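You operate a simulated robot arm through the tools that you are given. There is no shell and no other tool.

You are at the controls of a simulated robot arm. One attempt, no reset.

## Task
Unlock the side drawer and put the tape roll back on the tool board.
Fine: use the yellow key and leave it in the lock; tool on its painted place; drawer shut; leave the other tool and keys. Where these are worked on the way, their far stop is far enough and under half their travel is too little: side drawer.

Only the result counts: the job must be done as asked and must still hold three seconds after the hand-in. Knocking over, shifting, dropping, spilling or breaking anything else fails it.

## Robot
A 7-joint arm with a two-finger gripper, fixed in place. Base frame: the origin is on the floor under the middle of its stand, x ahead of it, y to its left, z up. Lengths are in cm, angles in degrees, forces in N, time in s.
With the tool pointing down near the work surface it reaches from about 32 to 72 cm from the base axis. Its first joint turns from -66.0 to 66.0 degrees. Payload 2.45 kg.
Tool frame: the origin (TCP) lies between the finger pads and is the grasp point; the fingertips stand 2.6 cm ahead of it; z points along the fingers, y is the line along which they close. The gripper opens to 9.6 cm; its body begins 6.9 cm behind the TCP.
Orientation is told as [roll, pitch, yaw] about the base's x, y, z axes, in that order, counted from this pose: with the fingers straight down and closing along the base's y, the tool's x points along the base's -x, its y along +y and its z along -z.

## Interface
- The arm moves only by the tool servo_tool. Its argument "deltas" is a list of rows, each a list of 6 numbers: the shift along the tool's x, y, z in mm, then the turn, a rotation vector about the tool's x, y, z in degrees. In form: [[dx, dy, dz, ax, ay, az], ...]. A call has 1 to 20 rows; each row shifts and turns the commanded pose from where the row before left it, along the tool's axes as they then stand. "grip" is the closure, from 0 (fully open) to 1 (shut), set as the call begins (left out, the last holds). A row lasts 0.2 s, in which the tool goes at most 5 cm and 8.6 degrees; a call with a longer step from one row to the next is refused whole, and so is a gripper value outside its range. A pose out of reach is approached as far as the arm can. The call stops where the force on the tool passes 40 N (or 10 N more than at its start, if that is more) or the arm is blocked; 0.2 s more then pass. Each finger travels about 5 cm/s and halts on what it meets, pressing with about 36 N; the grip force reading is that of the motor and also rises with nothing between the fingers. The clock runs only during rows and for 0.2 s after the last one: add rows that do not move to give the fingers time. The reply holds the time, the measured pose of the TCP, the force on the tool along the base axes, the opening and the grip force, in the units named above and with some noise, with the torque about the TCP (base axes, N m) and any sound that the robot's microphone picked up.
- Cameras (640 x 400 px; columns grow to the right, rows downward): "scene" is fixed at [19.3, -44.01, 142.04]; the picture's right is [0.22, -0.98, 0.00], its down [-0.62, -0.14, -0.77] and it looks along [0.75, 0.17, -0.64] (base axes); focal length 214 px, centre (320, 200). "wrist" rides on the gripper at [8.2, 0.3, -9.8] in the tool frame; the picture's right is [-0.04, 1.00, 0.00], its down [-0.73, -0.03, -0.68] and it looks along [-0.68, -0.03, 0.73] (tool axes); focal length 256 px, centre (320, 200). There is no depth. A picture from a camera that has moved, and an enlarged one, comes with that camera's place and axes in the base frame and with its lens.
- capture(camera): a new picture of that camera. It takes no simulated time.
- zoom(camera, box): a new picture of the part [left, top, right, bottom] of that camera's present view, enlarged. It takes no simulated time.
- finish_job(): hands the job in; it is judged then, once.

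Places have to be worked out from the pictures, the camera data and where the tool is seen. Open the gripper and draw the arm clear of the work before you hand the job in, unless the task says otherwise.

The tools are called as a command line: name --pt "numbers of a row" for each row, then --argument value for the rest, lists and objects as JSON in quotes. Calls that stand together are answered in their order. servo_tool: Moves the arm, as the interface text tells. Its arguments: {"type":"object","properties":{"deltas":{"type":"array","items":{"type":"array","items":{"type":"number"}}},"grip":{"type":"number"}},"required":["deltas"]} The other tools are called the same way: capture (camera) takes a picture; zoom (camera, box) takes an enlarged picture of a part of a camera's view; finish_job () hands the job in.

At the start:

```text
clock: 0.0
eef_pos: [42.61, -9.07, 133.02]
ee_rot: [0.0, 0.0, 0.1]
ft_force: [-0.2, 0.6, -0.1]
moment: [-0.02, -0.01, -0.04]
grip_width: 9.6
grip_force: 0.0
```

scene: 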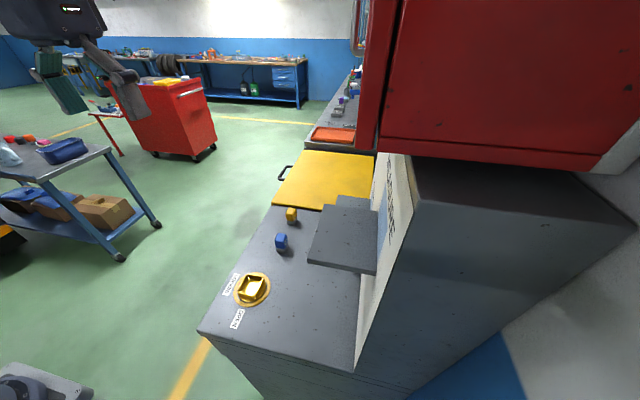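
wrist: 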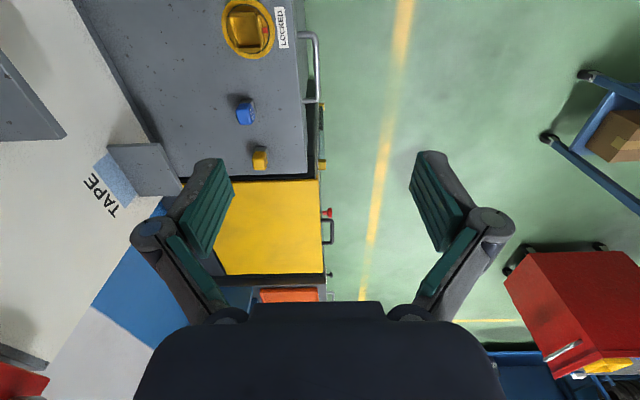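

I start by looking closer at the scene: the lock, keys, drawer and board.

zoom --camera "scene" --box '[180, 180, 420, 380]'

zoom --camera "wrist" --box '[80, 0, 340, 200]'

zoom --camera "scene" --box '[250, 60, 450, 220]'

```text
2.00 times, centred on (300, 280) of scene
camera zoom: at [19.3, -44.01, 142.04], right [0.22, -0.98, 0.0], down [-0.62, -0.14, -0.77], along [0.75, 0.17, -0.64], focal length 429 px, centre (360, 40)
```

zoom: 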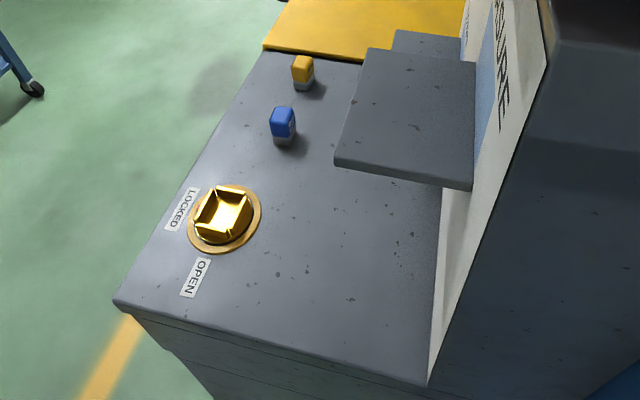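

```text
2.00 times, centred on (210, 100) of wrist
camera zoom: at [34.42, -8.69, 142.79], right [0.04, 1.0, 0.0], down [0.73, -0.03, 0.68], along [0.68, -0.03, -0.73], focal length 512 px, centre (540, 400)
```

zoom: 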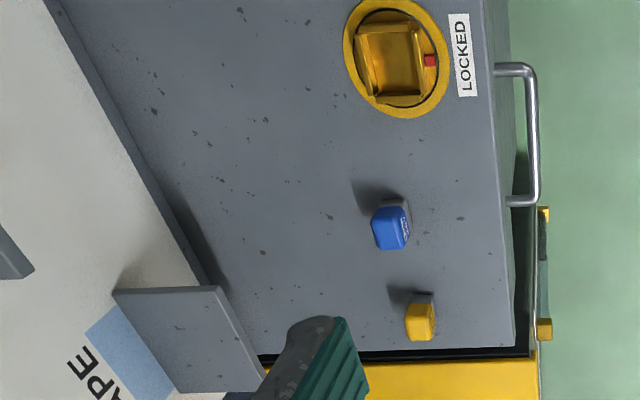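

```text
2.50 times, centred on (350, 140) of scene
camera zoom: at [19.3, -44.01, 142.04], right [0.22, -0.98, 0.0], down [-0.62, -0.14, -0.77], along [0.75, 0.17, -0.64], focal length 536 px, centre (245, 350)
```

zoom: 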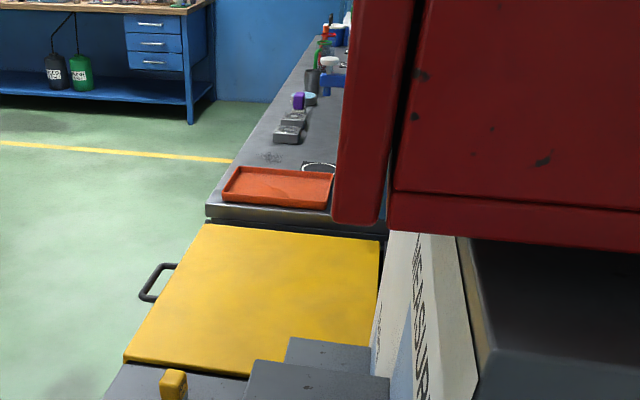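

The lock seems to be near (42,-21,91), and the yellow key near (69,-24,91). I move a bit lower and toward -y to get a closer wrist view.

servo_tool --pt "0 -15 20 0 0 0" --pt "0 -15 20 0 0 0" --pt "0 -15 20 0 0 0" --pt "0 -15 20 0 0 0" --grip 0

capture --camera "wrist"

capture --camera "scene"

```text
clock: 1.0
eef_pos: [42.66, -15.13, 124.88]
ee_rot: [0.0, 0.1, 0.1]
ft_force: [-0.2, 0.6, -0.3]
moment: [-0.01, -0.01, -0.02]
grip_width: 9.6
grip_force: 0.1
```

```text
taken
camera wrist: at [34.57, -14.73, 134.63], right [0.04, 1.0, 0.0], down [0.73, -0.03, 0.68], along [0.68, -0.03, -0.73], focal length 256 px, centre (320, 200)
```

wrist: 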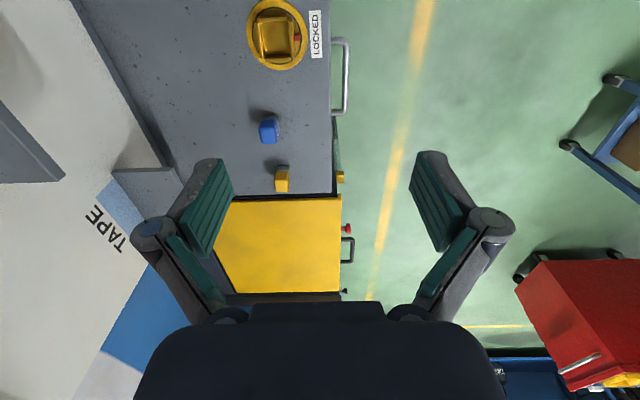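

```text
taken
```

scene: 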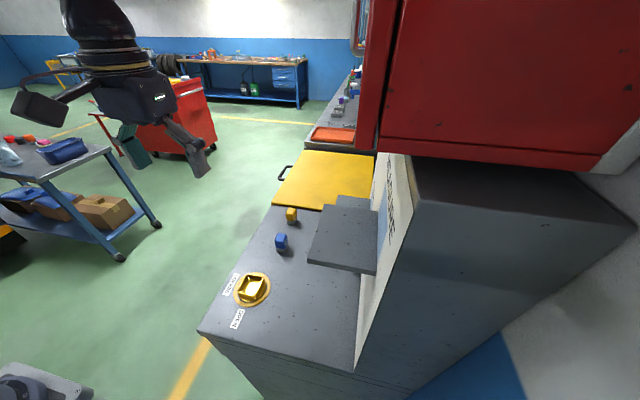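

zoom --camera "wrist" --box '[220, 0, 370, 120]'

zoom --camera "wrist" --box '[230, 90, 370, 300]'

zoom --camera "wrist" --box '[0, 80, 220, 300]'

```text
3.33 times, centred on (295, 60) of wrist
camera zoom: at [34.57, -14.73, 134.63], right [0.04, 1.0, 0.0], down [0.73, -0.03, 0.68], along [0.68, -0.03, -0.73], focal length 853 px, centre (403, 667)
```

zoom: 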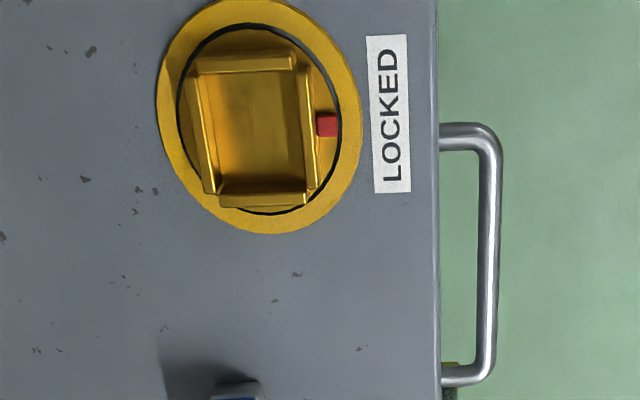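

```text
1.90 times, centred on (300, 195) of wrist
camera zoom: at [34.57, -14.73, 134.63], right [0.04, 1.0, 0.0], down [0.73, -0.03, 0.68], along [0.68, -0.03, -0.73], focal length 488 px, centre (358, 210)
```

zoom: 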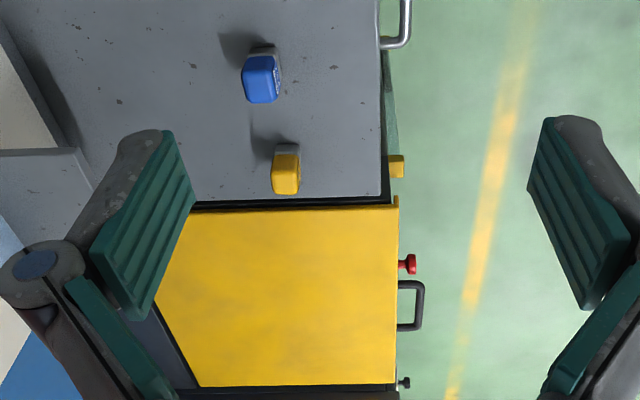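

```text
1.82 times, centred on (110, 190) of wrist
camera zoom: at [34.57, -14.73, 134.63], right [0.04, 1.0, 0.0], down [0.73, -0.03, 0.68], along [0.68, -0.03, -0.73], focal length 465 px, centre (702, 218)
```

zoom: 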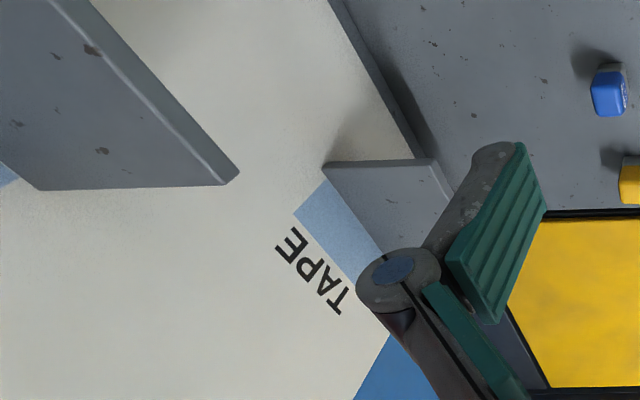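

The handle appears to be near x 45–58, y≈-10.5, z≈82, and the keys stand on the grey top. I move closer over the keys for a better look.

servo_tool --pt "-15 -10 25 0 0 0" --pt "-15 -10 25 0 0 0" --pt "-15 -10 25 0 0 0" --pt "-15 -10 25 0 0 0" --pt "-15 -10 20 0 0 0"

capture --camera "wrist"

capture --camera "scene"

```text
clock: 2.2
eef_pos: [50.19, -20.18, 113.09]
ee_rot: [0.0, 0.0, 0.0]
ft_force: [0.5, 0.7, -0.4]
moment: [0.02, 0.03, 0.01]
grip_width: 9.6
grip_force: 0.0
```

```text
taken
camera wrist: at [41.96, -19.8, 122.83], right [0.04, 1.0, 0.0], down [0.73, -0.03, 0.68], along [0.68, -0.03, -0.73], focal length 256 px, centre (320, 200)
```

wrist: 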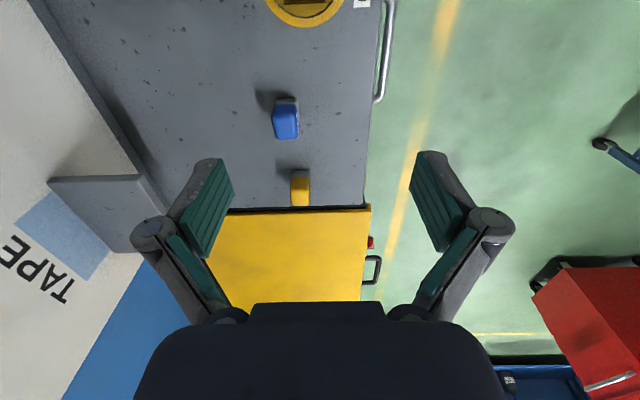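

```text
taken
```

scene: 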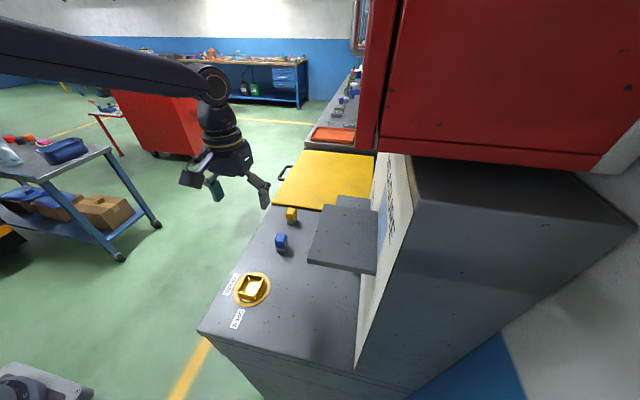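

zoom --camera "wrist" --box '[235, 75, 395, 225]'

zoom --camera "wrist" --box '[0, 120, 230, 320]'

```text
2.67 times, centred on (315, 150) of wrist
camera zoom: at [41.96, -19.8, 122.83], right [0.04, 1.0, 0.0], down [0.73, -0.03, 0.68], along [0.68, -0.03, -0.73], focal length 683 px, centre (333, 333)
```

zoom: 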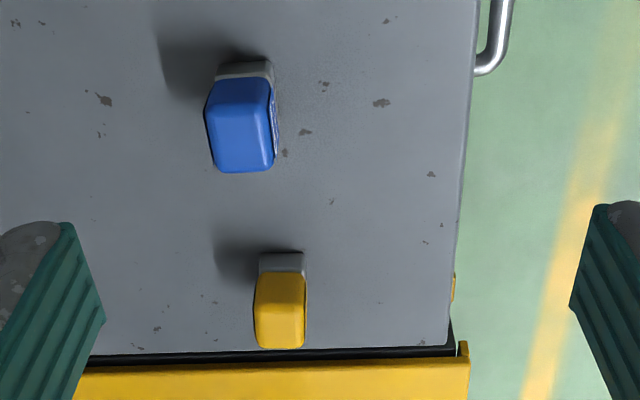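

```text
2.00 times, centred on (115, 220) of wrist
camera zoom: at [41.96, -19.8, 122.83], right [0.04, 1.0, 0.0], down [0.73, -0.03, 0.68], along [0.68, -0.03, -0.73], focal length 512 px, centre (730, 160)
```

zoom: 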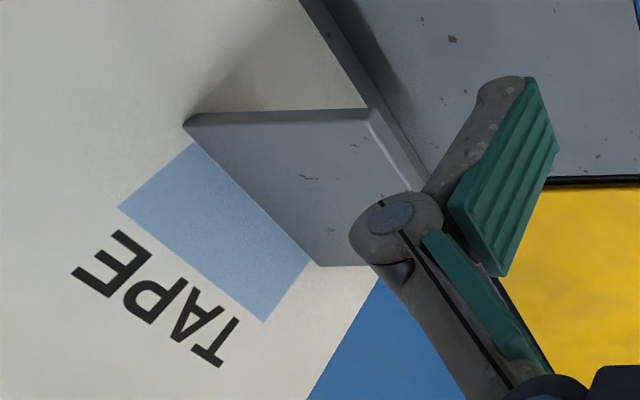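

The yellow key stands around (67,-24) on a top at z≈90. I tilt the tool about its y axis so the wrist camera looks straight down, to read the lock's and keys' alignment.

servo_tool --pt "0 0 0 0 8.5 0" --pt "0 0 0 0 8.5 0" --pt "0 0 0 0 8.5 0" --pt "0 0 0 0 8.5 0" --pt "0 0 0 0 8.5 0"

capture --camera "wrist"

```text
clock: 3.4
eef_pos: [48.46, -18.07, 114.0]
ee_rot: [-0.4, 40.8, 1.2]
ft_force: [-0.4, 0.6, 0.3]
moment: [0.0, -0.01, 0.0]
grip_width: 9.6
grip_force: 0.0
out of reach, approached as far as the arm can: row 5
```

```text
taken
camera wrist: at [48.64, -17.71, 126.77], right [0.0, 1.0, -0.03], down [1.0, 0.0, 0.04], along [0.04, -0.03, -1.0], focal length 256 px, centre (320, 200)
```

wrist: 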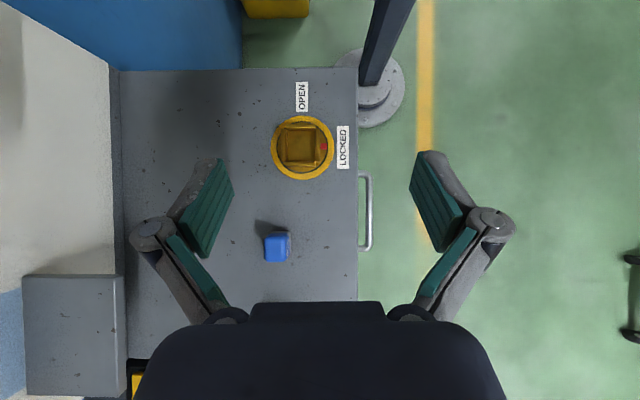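

Now a nearly straight-down view. I zoom into the lock and the shelf.

zoom --camera "wrist" --box '[255, 70, 375, 190]'

zoom --camera "wrist" --box '[230, 210, 390, 300]'

zoom --camera "wrist" --box '[0, 240, 160, 400]'

```text
3.33 times, centred on (315, 130) of wrist
camera zoom: at [48.64, -17.71, 126.77], right [0.0, 1.0, -0.03], down [1.0, 0.0, 0.04], along [0.04, -0.03, -1.0], focal length 853 px, centre (337, 433)
```

zoom: 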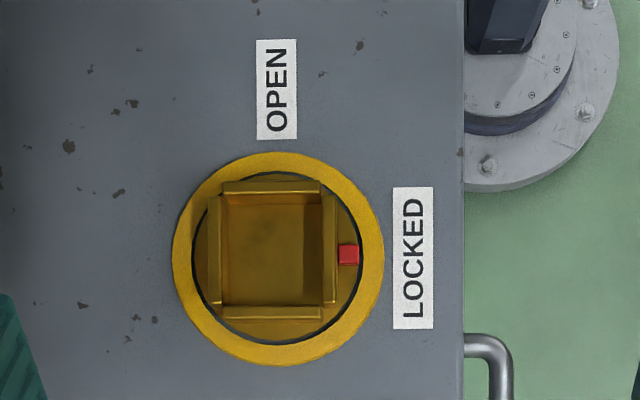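

```text
4.00 times, centred on (310, 255) of wrist
camera zoom: at [48.64, -17.71, 126.77], right [0.0, 1.0, -0.03], down [1.0, 0.0, 0.04], along [0.04, -0.03, -1.0], focal length 1024 px, centre (360, -20)
```

zoom: 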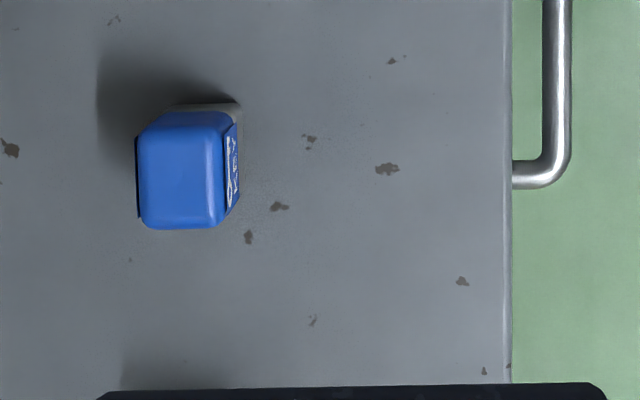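

```text
2.50 times, centred on (80, 320) of wrist
camera zoom: at [48.64, -17.71, 126.77], right [0.0, 1.0, -0.03], down [1.0, 0.0, 0.04], along [0.04, -0.03, -1.0], focal length 640 px, centre (920, -100)
```

zoom: 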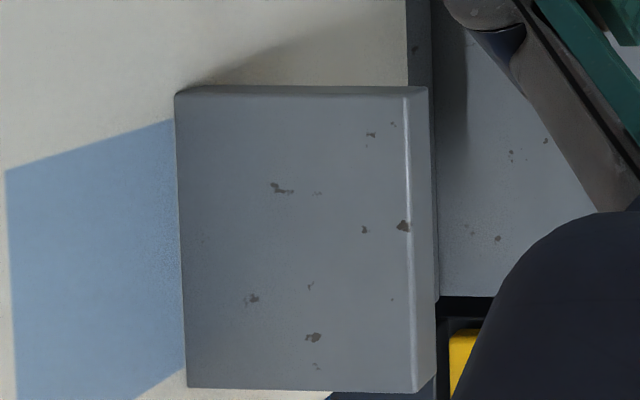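

The lock cup is axis-aligned at about (42.6,-21.3), its red mark at LOCKED (+y); OPEN is at -x, so the key must turn +90° about z. I tilt back and go for a closer view of the yellow key.

servo_tool --pt "0 0 0 0 -8.2 0" --pt "0 0 0 0 -8.2 0" --pt "0 0 0 0 -8.2 0" --pt "0 0 0 0 -8.2 0" --pt "0 0 0 0 -8 0" --pt "-20 0 20 0 0 0" --pt "-25 0 20 0 0 0" --pt "-25 -10 20 0 0 0" --pt "-25 -10 20 0 0 0"

capture --camera "wrist"

```text
clock: 5.4
eef_pos: [57.54, -20.0, 105.73]
ee_rot: [-0.1, 1.7, 0.0]
ft_force: [-0.2, -0.4, 0.0]
moment: [0.03, 0.01, 0.03]
grip_width: 9.59
grip_force: 0.0
```

```text
taken
camera wrist: at [49.64, -19.69, 115.77], right [0.04, 1.0, 0.0], down [0.75, -0.03, 0.66], along [0.66, -0.03, -0.75], focal length 256 px, centre (320, 200)
```

wrist: 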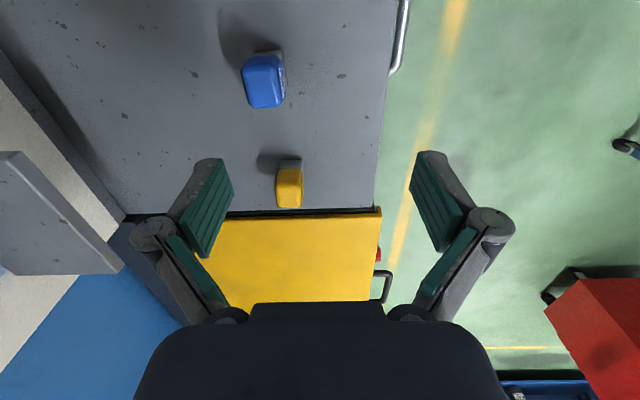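

zoom --camera "wrist" --box '[230, 140, 350, 220]'

zoom --camera "scene" --box '[260, 195, 320, 255]'

zoom --camera "scene" --box '[215, 260, 285, 330]'

```text
5.00 times, centred on (290, 180) of wrist
camera zoom: at [49.64, -19.69, 115.77], right [0.04, 1.0, 0.0], down [0.75, -0.03, 0.66], along [0.66, -0.03, -0.75], focal length 1280 px, centre (470, 300)
```

zoom: 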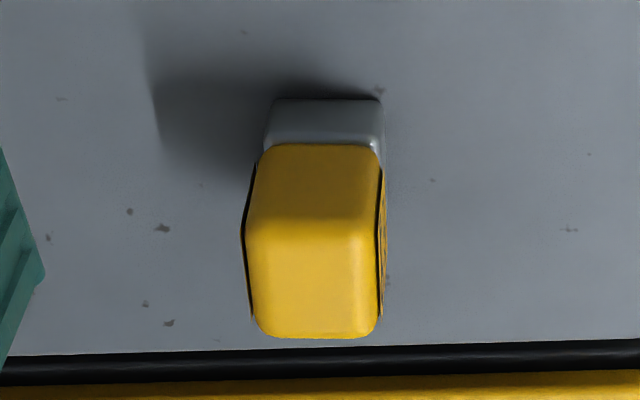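

```text
6.67 times, centred on (290, 225) of scene
camera zoom: at [19.3, -44.01, 142.04], right [0.22, -0.98, 0.0], down [-0.62, -0.14, -0.77], along [0.75, 0.17, -0.64], focal length 1430 px, centre (520, 33)
```

zoom: 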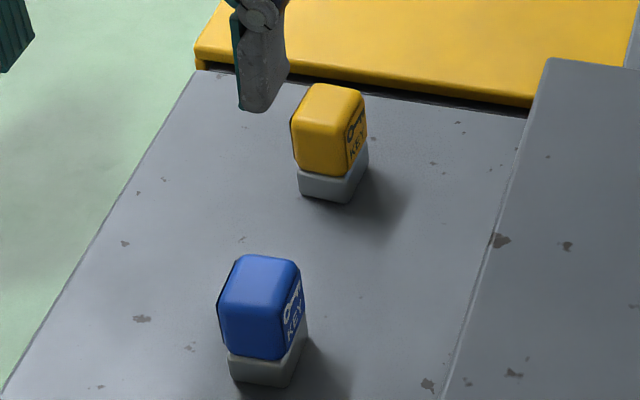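

```text
5.71 times, centred on (250, 295) of scene
camera zoom: at [19.3, -44.01, 142.04], right [0.22, -0.98, 0.0], down [-0.62, -0.14, -0.77], along [0.75, 0.17, -0.64], focal length 1226 px, centre (720, -343)
```

zoom: 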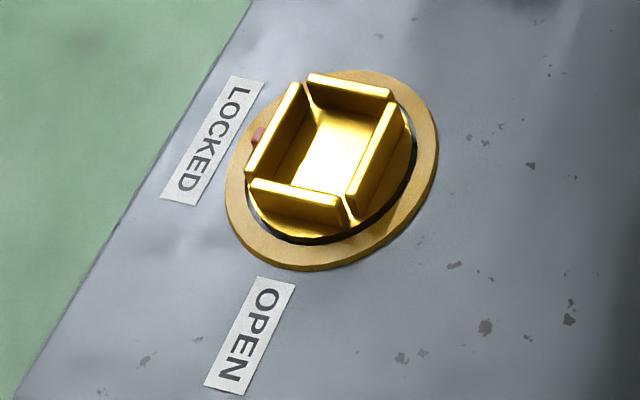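

The yellow key is a block about 2.75 cm square, 5.2 cm tall, at about (67.0,-23.7), yaw about -6°; its grey base is 2 cm high. I level the tool, move over the key and yaw by -6°.

servo_tool --pt "0 0 0 0 -1.7 0" --pt "-24 -9 14 0 0 0" --pt "-24 -9 14 0 0 0" --pt "-24 -9 14 0 0 0" --pt "-22 -9 14 0 0 0" --pt "0 0 0 0 0 6"

capture --camera "wrist"

zoom --camera "scene" --box '[200, 150, 360, 270]'

```text
clock: 6.8
eef_pos: [67.18, -23.91, 100.1]
ee_rot: [-0.1, 0.0, -6.0]
ft_force: [-0.4, -0.1, 0.1]
moment: [0.05, -0.02, -0.01]
grip_width: 9.57
grip_force: 0.1
```

```text
taken
camera wrist: at [58.96, -22.67, 109.92], right [0.14, 0.99, 0.0], down [0.73, -0.11, 0.68], along [0.67, -0.1, -0.73], focal length 256 px, centre (320, 200)
```

wrist: 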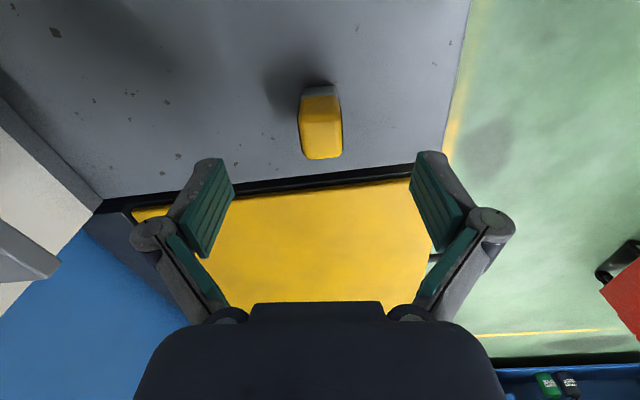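

```text
3.33 times, centred on (280, 210) of scene
camera zoom: at [19.3, -44.01, 142.04], right [0.22, -0.98, 0.0], down [-0.62, -0.14, -0.77], along [0.75, 0.17, -0.64], focal length 715 px, centre (453, 167)
```

zoom: 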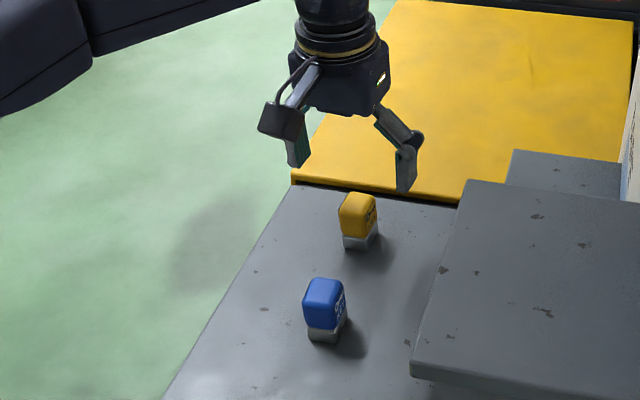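

zoom --camera "wrist" --box '[260, 70, 380, 170]'

```text
4.00 times, centred on (320, 120) of wrist
camera zoom: at [58.96, -22.67, 109.92], right [0.14, 0.99, 0.0], down [0.73, -0.11, 0.68], along [0.67, -0.1, -0.73], focal length 1024 px, centre (320, 520)
```

zoom: 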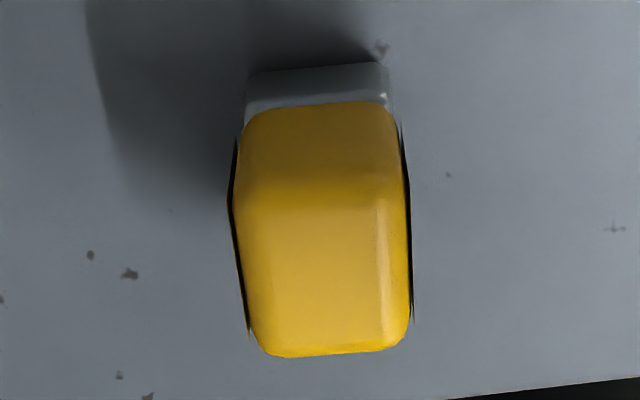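

In the tool frame the key's top is centred within a millimetre or so. I descend so the tips come to about 2 cm above the table (TCP z≈94.8).

servo_tool --pt "0 0 18 0 0 0" --pt "0 0 18 0 0 0" --pt "0 0 17 0 0 0"

capture --camera "wrist"

zoom --camera "scene" --box '[240, 170, 340, 250]'

```text
clock: 7.6
eef_pos: [67.07, -23.88, 94.73]
ee_rot: [0.1, 0.1, -6.1]
ft_force: [0.5, 0.3, 1.0]
moment: [0.01, -0.01, 0.04]
grip_width: 9.58
grip_force: 0.1
```

```text
taken
camera wrist: at [58.94, -22.65, 104.5], right [0.14, 0.99, 0.0], down [0.73, -0.11, 0.68], along [0.67, -0.1, -0.73], focal length 256 px, centre (320, 200)
```

wrist: 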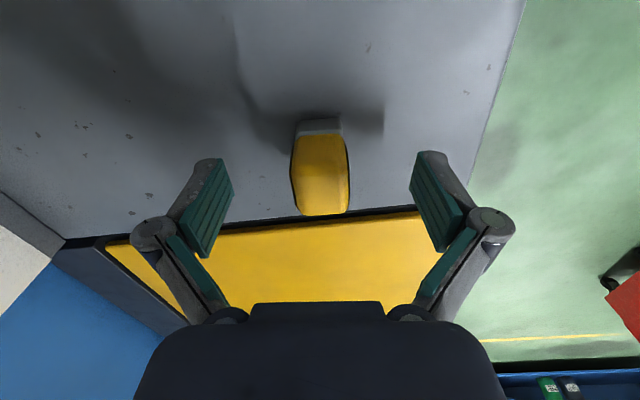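

```text
5.00 times, centred on (290, 210) of scene
camera zoom: at [19.3, -44.01, 142.04], right [0.22, -0.98, 0.0], down [-0.62, -0.14, -0.77], along [0.75, 0.17, -0.64], focal length 1072 px, centre (470, 150)
```

zoom: 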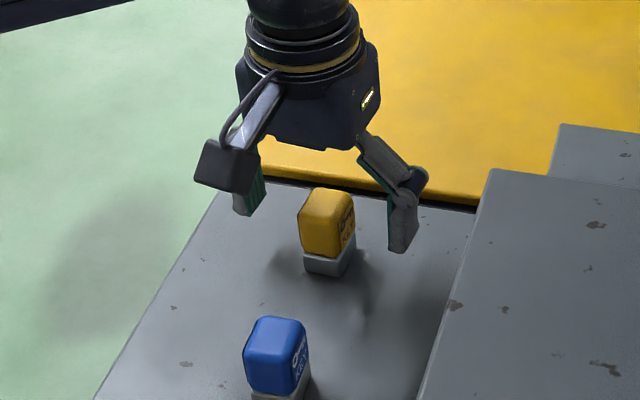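

The key sits between the pads. I close the gripper on it.

servo_tool --pt "0 0 0 0 0 0" --pt "0 0 0 0 0 0" --pt "0 0 0 0 0 0" --pt "0 0 0 0 0 0" --pt "0 0 0 0 0 0" --pt "0 0 0 0 0 0" --grip 1

capture --camera "wrist"

zoom --camera "scene" --box '[240, 170, 340, 250]'

```text
clock: 9.0
eef_pos: [67.04, -23.74, 94.73]
ee_rot: [0.0, 0.0, -6.0]
ft_force: [-0.7, 0.7, 0.2]
moment: [-0.01, 0.0, -0.01]
grip_width: 2.68
grip_force: 36.0
```

```text
taken
camera wrist: at [58.94, -22.65, 104.51], right [0.14, 0.99, 0.0], down [0.73, -0.11, 0.68], along [0.67, -0.1, -0.73], focal length 256 px, centre (320, 200)
```

wrist: 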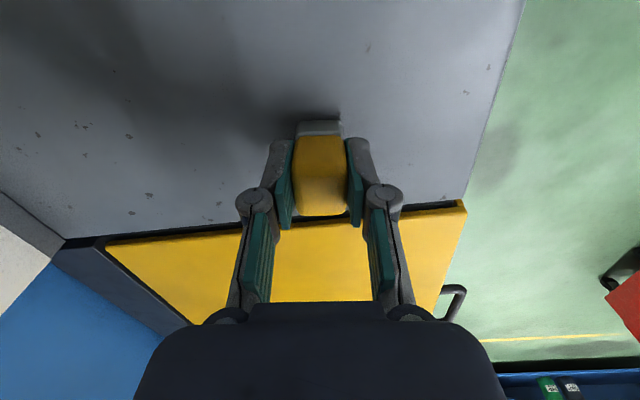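

```text
5.00 times, centred on (290, 210) of scene
camera zoom: at [19.3, -44.01, 142.04], right [0.22, -0.98, 0.0], down [-0.62, -0.14, -0.77], along [0.75, 0.17, -0.64], focal length 1072 px, centre (470, 150)
```

zoom: 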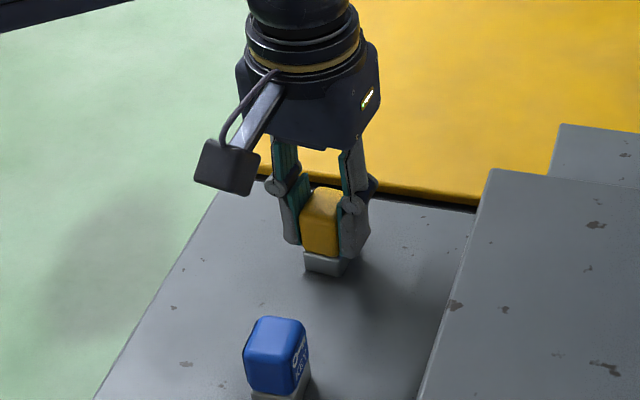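

The key is held (2.68 cm, 36 N). I lift it clear of the blue key, level yaw, and move back toward the lock, stopping short so that the camera can see the socket.

servo_tool --pt "0 0 -20 0 0 0" --pt "0 0 -25 0 0 0" --pt "0 0 -30 0 0 0" --pt "0 0 -25 0 0 0" --pt "0 0 0 0 0 -6" --pt "35 5 0 0 0 0" --pt "40 5 0 0 0 0" --pt "40 5 0 0 0 0" --pt "40 5 0 0 0 0" --pt "40 5 0 0 0 0"

capture --camera "wrist"

zoom --camera "wrist" --box '[220, 0, 380, 100]'

capture --camera "scene"

```text
clock: 11.2
eef_pos: [47.77, -21.31, 104.81]
ee_rot: [0.0, -0.1, 0.1]
ft_force: [-0.3, -0.5, -0.3]
moment: [-0.04, -0.02, 0.01]
grip_width: 2.69
grip_force: 35.7
```

```text
taken
camera wrist: at [39.51, -20.88, 114.66], right [0.04, 1.0, 0.0], down [0.73, -0.03, 0.68], along [0.68, -0.03, -0.73], focal length 256 px, centre (320, 200)
```

wrist: 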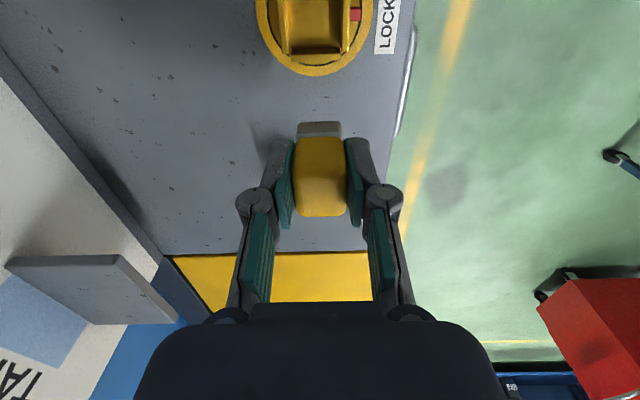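

```text
4.00 times, centred on (300, 50) of wrist
camera zoom: at [39.51, -20.88, 114.66], right [0.04, 1.0, 0.0], down [0.73, -0.03, 0.68], along [0.68, -0.03, -0.73], focal length 1024 px, centre (400, 800)
```

zoom: 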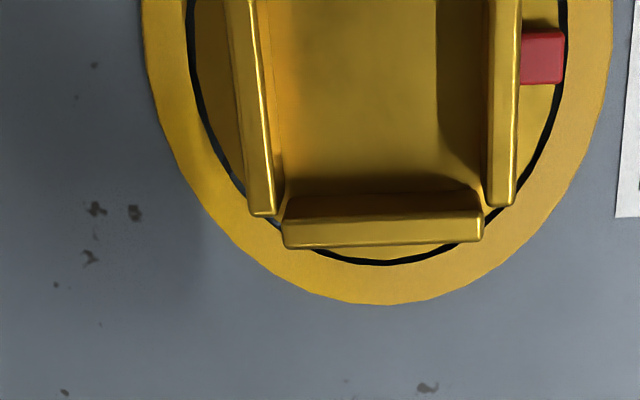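

```text
taken
```

scene: 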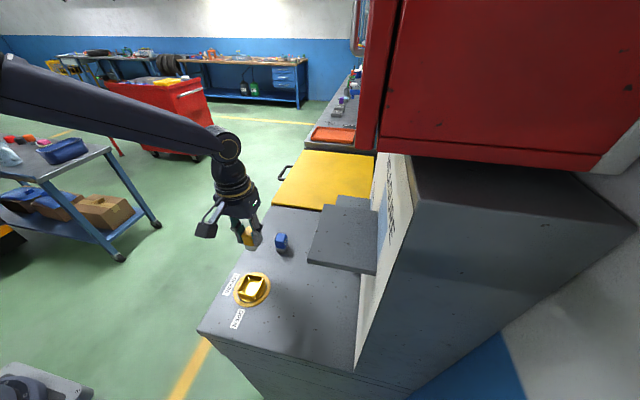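

The socket centre comes out near (42.4,-21.4) with roughly 4 cm opening, bigger than the key. I move above it and check the alignment from the scene camera.

servo_tool --pt "27 0 10 0 0 0" --pt "27 -1 10 0 0 0" --pt "0 0 10 0 0 0" --pt "0 0 20 0 0 0"

zoom --camera "scene" --box '[190, 220, 310, 340]'

capture --camera "wrist"

```text
clock: 12.2
eef_pos: [42.44, -21.42, 99.85]
ee_rot: [-0.1, 0.0, 0.0]
ft_force: [0.1, -0.3, -0.5]
moment: [0.01, 0.02, 0.0]
grip_width: 2.67
grip_force: 36.1
```

```text
3.33 times, centred on (250, 280) of scene
camera zoom: at [19.3, -44.01, 142.04], right [0.22, -0.98, 0.0], down [-0.62, -0.14, -0.77], along [0.75, 0.17, -0.64], focal length 715 px, centre (553, -67)
```

zoom: 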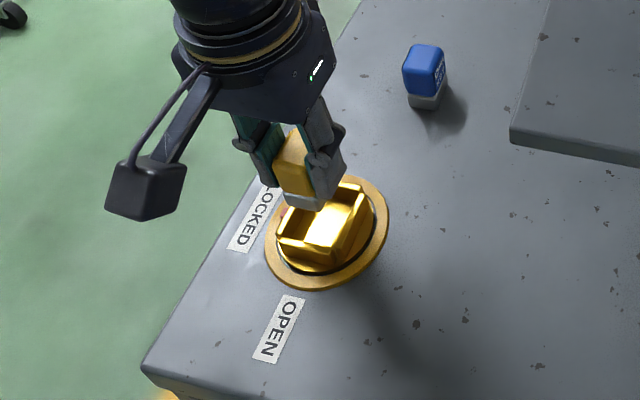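

```text
taken
camera wrist: at [34.2, -21.07, 109.6], right [0.04, 1.0, 0.0], down [0.73, -0.03, 0.68], along [0.68, -0.03, -0.73], focal length 256 px, centre (320, 200)
```

wrist: 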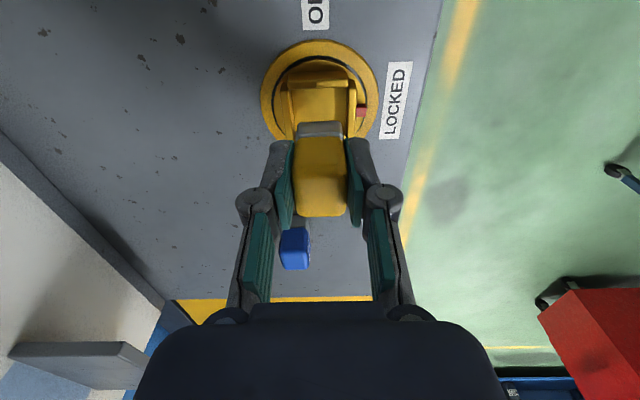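

zoom --camera "wrist" --box '[240, 25, 400, 145]'

```text
3.33 times, centred on (320, 85) of wrist
camera zoom: at [34.2, -21.07, 109.6], right [0.04, 1.0, 0.0], down [0.73, -0.03, 0.68], along [0.68, -0.03, -0.73], focal length 853 px, centre (320, 583)
```

zoom: 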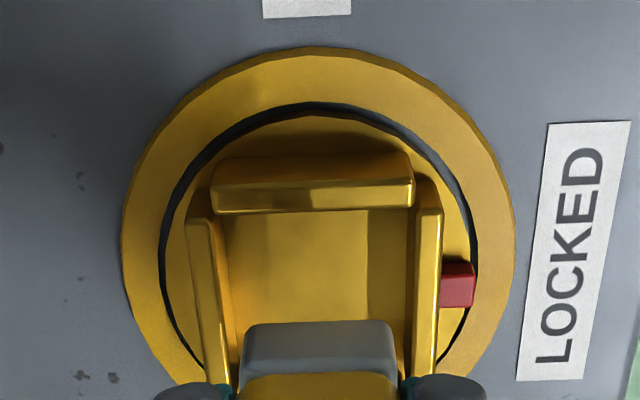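

The key is aligned with the socket (centre about (42.5,-21.45)). I descend slowly into it.

servo_tool --pt "0 0 12 0 0 0" --pt "0 0 12 0 0 0" --pt "0 0 8 0 0 0" --pt "0 0 5 0 0 0"

zoom --camera "scene" --box '[190, 220, 310, 340]'

zoom --camera "wrist" --box '[220, 25, 420, 245]'

```text
clock: 13.2
eef_pos: [42.24, -21.4, 96.19]
ee_rot: [0.0, 0.0, 0.0]
ft_force: [-0.3, 0.1, -0.2]
moment: [0.01, 0.03, -0.01]
grip_width: 2.69
grip_force: 36.5
```

```text
3.33 times, centred on (250, 280) of scene
camera zoom: at [19.3, -44.01, 142.04], right [0.22, -0.98, 0.0], down [-0.62, -0.14, -0.77], along [0.75, 0.17, -0.64], focal length 715 px, centre (553, -67)
```

zoom: 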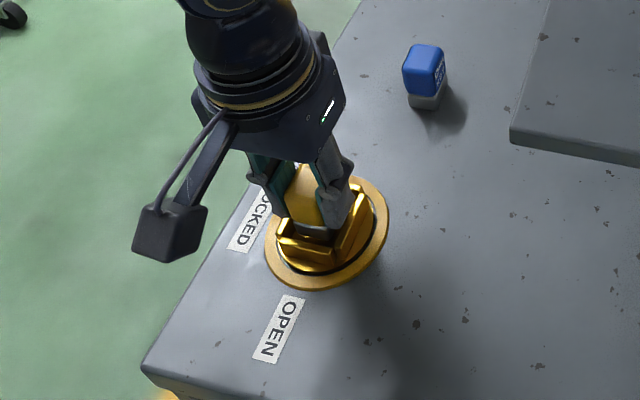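

```text
1.82 times, centred on (320, 135) of wrist
camera zoom: at [34.07, -21.03, 105.9], right [0.04, 1.0, 0.0], down [0.73, -0.03, 0.68], along [0.68, -0.03, -0.73], focal length 465 px, centre (320, 318)
```

zoom: 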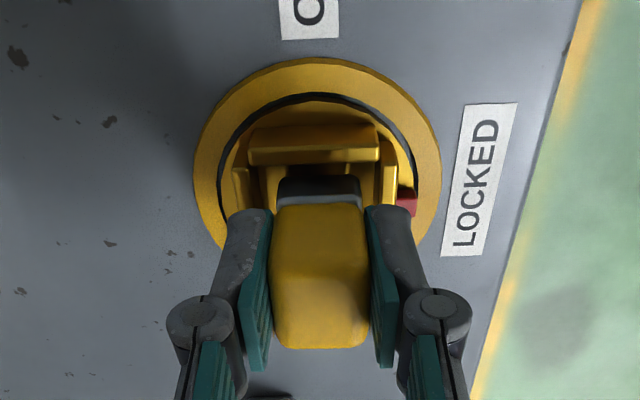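

No contact yet at TCP z 96.2. I correct 2 mm in x and go on down in small steps.

servo_tool --pt "-2 0 3 0 0 0" --pt "0 0 3 0 0 0" --pt "0 0 2 0 0 0"

zoom --camera "scene" --box '[220, 240, 290, 310]'

```text
clock: 14.0
eef_pos: [42.56, -21.59, 95.4]
ee_rot: [0.0, 0.0, 0.1]
ft_force: [-1.7, 2.0, 12.0]
moment: [0.04, 0.07, 0.0]
grip_width: 2.67
grip_force: 35.8
```

```text
5.71 times, centred on (255, 275) of scene
camera zoom: at [19.28, -43.99, 142.05], right [0.22, -0.98, 0.0], down [-0.62, -0.14, -0.77], along [0.75, 0.17, -0.64], focal length 1226 px, centre (691, -229)
```

zoom: 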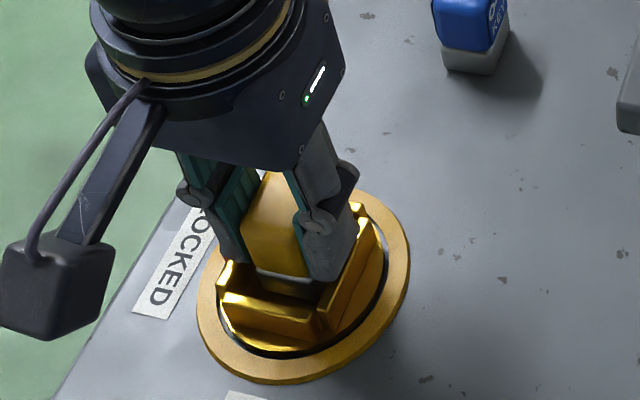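

Contact (12 N) at TCP z 95.4: the key is seated. I start turning +z (tool z negative) and check whether the lock follows.

servo_tool --pt "0 0 -1 0 0 -6" --pt "0 0 0 0 0 -6" --pt "0 0 0 0 0 -6" --pt "0 0 0 0 0 -6" --pt "0 0 0 0 0 -6"

zoom --camera "scene" --box '[220, 240, 290, 310]'

capture --camera "wrist"

```text
clock: 15.2
eef_pos: [42.47, -21.4, 95.49]
ee_rot: [0.0, 0.0, 30.2]
ft_force: [-2.6, -1.0, -1.0]
moment: [0.0, 0.07, 0.0]
grip_width: 2.69
grip_force: 36.1
```

```text
5.71 times, centred on (255, 275) of scene
camera zoom: at [19.3, -44.01, 142.04], right [0.22, -0.98, 0.0], down [-0.62, -0.14, -0.77], along [0.75, 0.17, -0.64], focal length 1226 px, centre (691, -229)
```

zoom: 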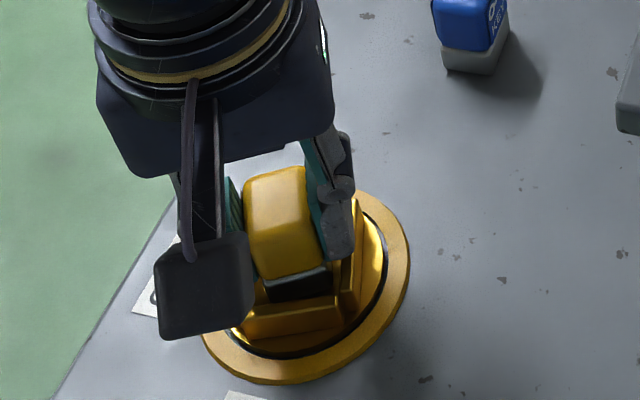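

```text
taken
camera wrist: at [35.19, -25.26, 105.21], right [-0.47, 0.88, 0.0], down [0.65, 0.34, 0.68], along [0.6, 0.32, -0.73], focal length 256 px, centre (320, 200)
```

wrist: 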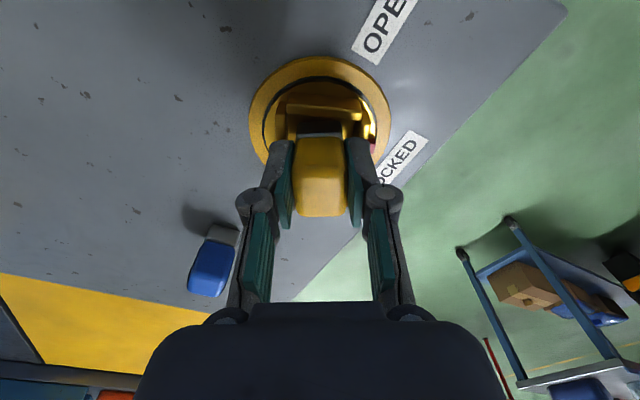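

zoom --camera "wrist" --box '[230, 30, 430, 180]'

```text
2.67 times, centred on (330, 105) of wrist
camera zoom: at [35.19, -25.26, 105.21], right [-0.47, 0.88, 0.0], down [0.65, 0.34, 0.68], along [0.6, 0.32, -0.73], focal length 683 px, centre (293, 453)
```

zoom: 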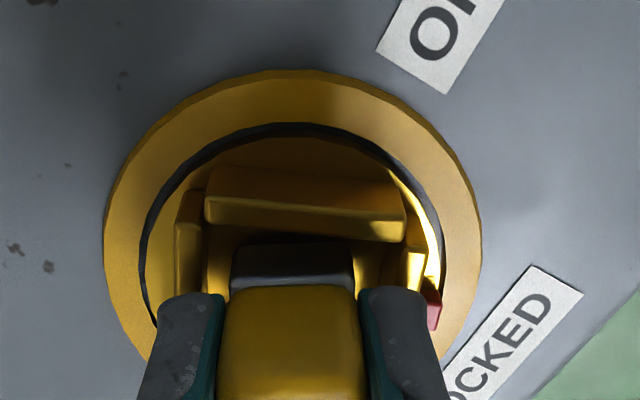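

The lock's walls follow the key with a few degrees of lag. I continue turning toward OPEN.

servo_tool --pt "0 0 0 0 0 -6" --pt "0 0 0 0 0 -6" --pt "0 0 0 0 0 -6" --pt "0 0 0 0 0 -6" --pt "0 0 0 0 0 -6" --pt "0 0 0 0 0 -6" --pt "0 0 0 0 0 -6" --pt "0 0 0 0 0 -6" --pt "0 0 0 0 0 -6" --pt "0 0 0 0 0 -6"

capture --camera "wrist"

zoom --camera "scene" --box '[210, 240, 300, 330]'

```text
clock: 17.4
eef_pos: [42.4, -21.48, 95.47]
ee_rot: [0.0, 0.1, 90.2]
ft_force: [-0.8, -1.3, -0.5]
moment: [-0.09, 0.05, -0.03]
grip_width: 2.7
grip_force: 36.1
```

```text
taken
camera wrist: at [42.15, -29.65, 105.24], right [-1.0, 0.04, 0.0], down [0.03, 0.73, 0.68], along [0.03, 0.68, -0.73], focal length 256 px, centre (320, 200)
```

wrist: 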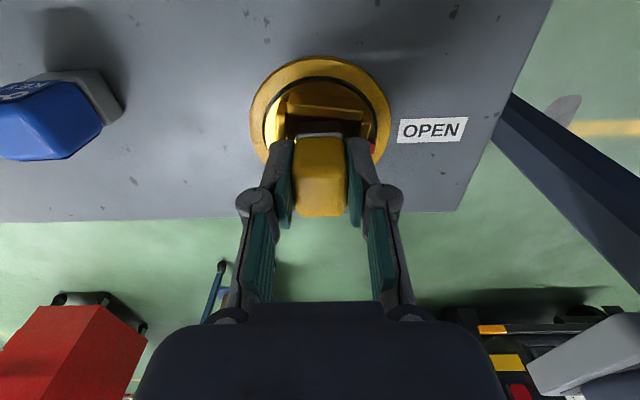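

```text
4.44 times, centred on (255, 285) of scene
camera zoom: at [19.3, -44.01, 142.04], right [0.22, -0.98, 0.0], down [-0.62, -0.14, -0.77], along [0.75, 0.17, -0.64], focal length 953 px, centre (609, -178)
```

zoom: 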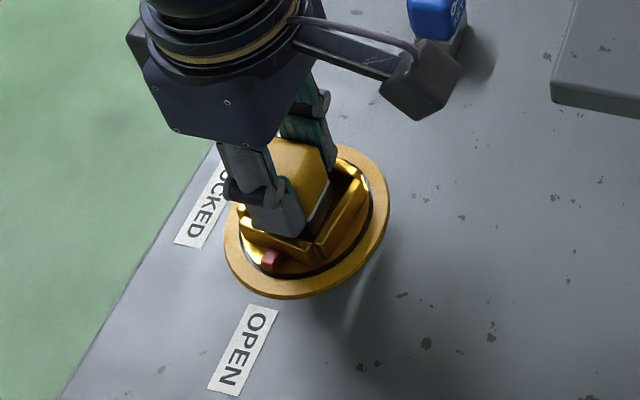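

The red mark is nearly at OPEN but lags. I turn a further ~9° to take up the slack.

servo_tool --pt "0 0 0 0 0 -3" --pt "0 0 0 0 0 -3" --pt "0 0 0 0 0 -3" --pt "0 0 0 0 0 0"

zoom --camera "wrist" --box '[230, 30, 430, 180]'

zoom --camera "scene" --box '[210, 240, 300, 330]'

```text
clock: 18.4
eef_pos: [42.5, -21.62, 95.39]
ee_rot: [-0.1, 0.1, 99.0]
ft_force: [2.6, -6.9, 0.2]
moment: [-0.19, -0.1, -0.12]
grip_width: 2.69
grip_force: 36.3
```

```text
2.67 times, centred on (330, 105) of wrist
camera zoom: at [43.41, -29.58, 105.21], right [-0.99, -0.12, 0.0], down [-0.09, 0.73, 0.68], along [-0.08, 0.67, -0.73], focal length 683 px, centre (293, 453)
```

zoom: 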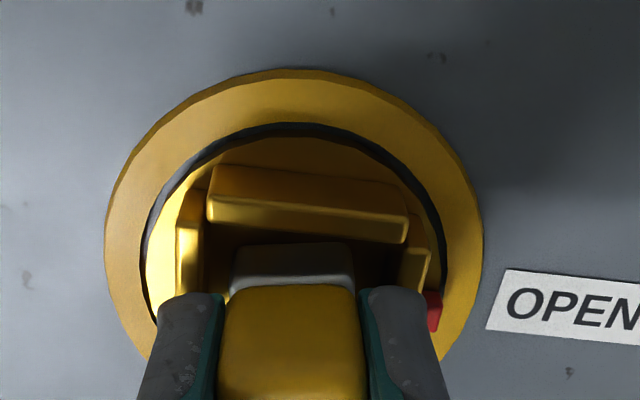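

```text
4.44 times, centred on (255, 285) of scene
camera zoom: at [19.31, -44.03, 142.04], right [0.22, -0.98, 0.0], down [-0.62, -0.14, -0.77], along [0.75, 0.17, -0.64], focal length 953 px, centre (609, -178)
```

zoom: 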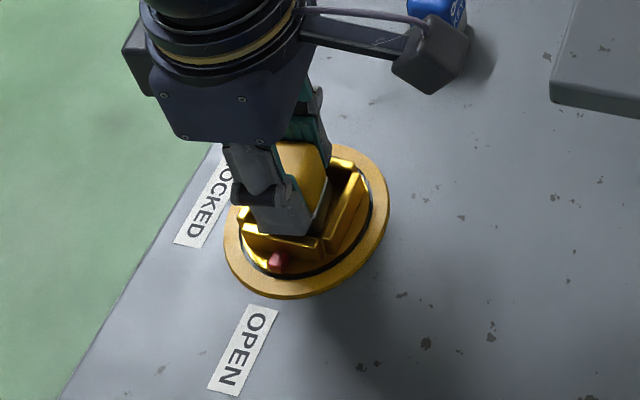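

The mark points about at OPEN and reaction forces begin to rise. I nudge a few degrees more to confirm the stop.

servo_tool --pt "0 0 0 0 0 -3" --pt "0 0 0 0 0 -3" --pt "0 0 0 0 0 0"

zoom --camera "wrist" --box '[230, 30, 430, 180]'

zoom --camera "scene" --box '[210, 240, 300, 330]'

```text
clock: 19.2
eef_pos: [42.42, -21.49, 95.39]
ee_rot: [0.0, 0.1, 105.0]
ft_force: [4.0, -16.5, -0.6]
moment: [-0.52, -0.1, -0.22]
grip_width: 2.69
grip_force: 36.3
```

```text
2.67 times, centred on (330, 105) of wrist
camera zoom: at [44.2, -29.5, 105.23], right [-0.98, -0.22, 0.0], down [-0.16, 0.72, 0.68], along [-0.15, 0.66, -0.74], focal length 683 px, centre (293, 453)
```

zoom: 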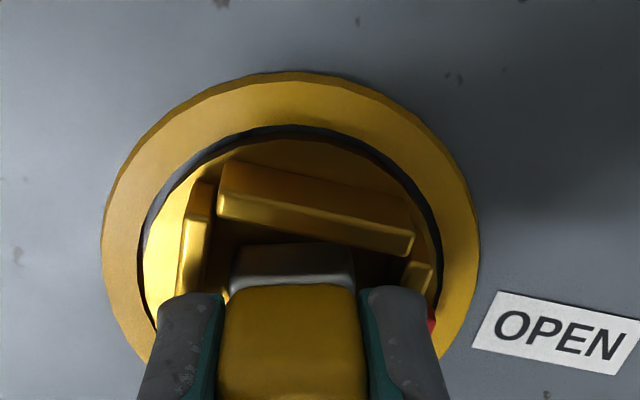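

```text
4.44 times, centred on (255, 285) of scene
camera zoom: at [19.31, -44.05, 142.03], right [0.22, -0.98, 0.0], down [-0.62, -0.14, -0.77], along [0.75, 0.17, -0.64], focal length 953 px, centre (609, -178)
```

zoom: 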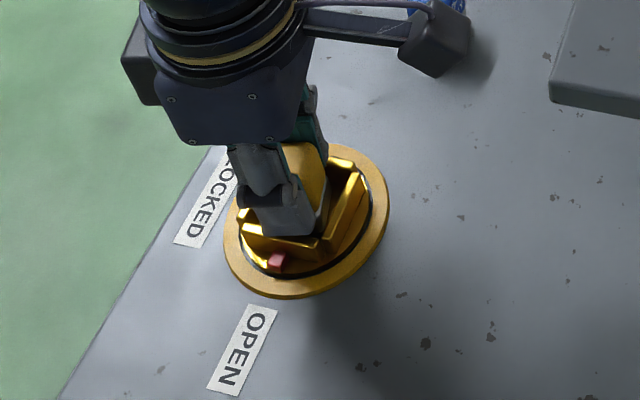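

The mark stays put while the tool turns on: the lock is at its OPEN stop. I back off ~8° to relax, then ease the fingers open slightly.

servo_tool --pt "0 0 0 0 0 4" --pt "0 0 0 0 0 4" --pt "0 0 -1 0 0 0"

servo_tool --pt "0 0 0 0 0 0" --pt "0 0 0 0 0 0" --pt "0 0 0 0 0 0" --grip 0.6

zoom --camera "wrist" --box '[230, 30, 430, 180]'

zoom --camera "scene" --box '[210, 240, 300, 330]'

```text
clock: 20.0
eef_pos: [42.39, -21.49, 95.43]
ee_rot: [0.1, -0.1, 97.0]
ft_force: [-4.3, -16.8, -4.8]
moment: [-0.59, 0.15, -0.11]
grip_width: 2.7
grip_force: 36.3
```

```text
clock: 20.8
eef_pos: [42.48, -21.42, 95.44]
ee_rot: [0.1, 0.0, 97.1]
ft_force: [0.4, 0.7, -0.2]
moment: [0.01, 0.02, -0.01]
grip_width: 3.83
grip_force: 0.0
```

```text
2.67 times, centred on (330, 105) of wrist
camera zoom: at [43.09, -29.5, 105.3], right [-1.0, -0.08, 0.0], down [-0.06, 0.73, 0.68], along [-0.06, 0.68, -0.73], focal length 683 px, centre (293, 453)
```

zoom: 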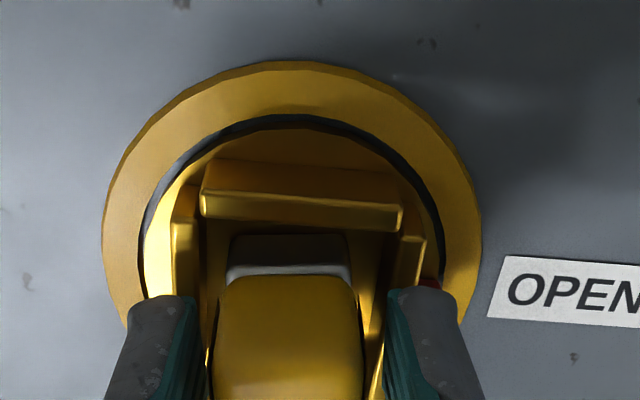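

```text
4.44 times, centred on (255, 285) of scene
camera zoom: at [19.3, -44.01, 142.04], right [0.22, -0.98, 0.0], down [-0.62, -0.14, -0.77], along [0.75, 0.17, -0.64], focal length 953 px, centre (609, -178)
```

zoom: 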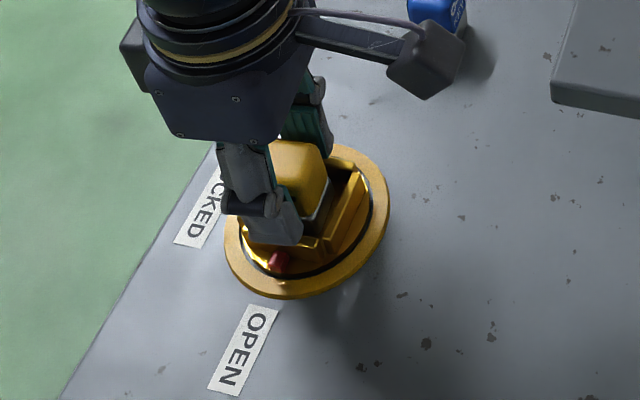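

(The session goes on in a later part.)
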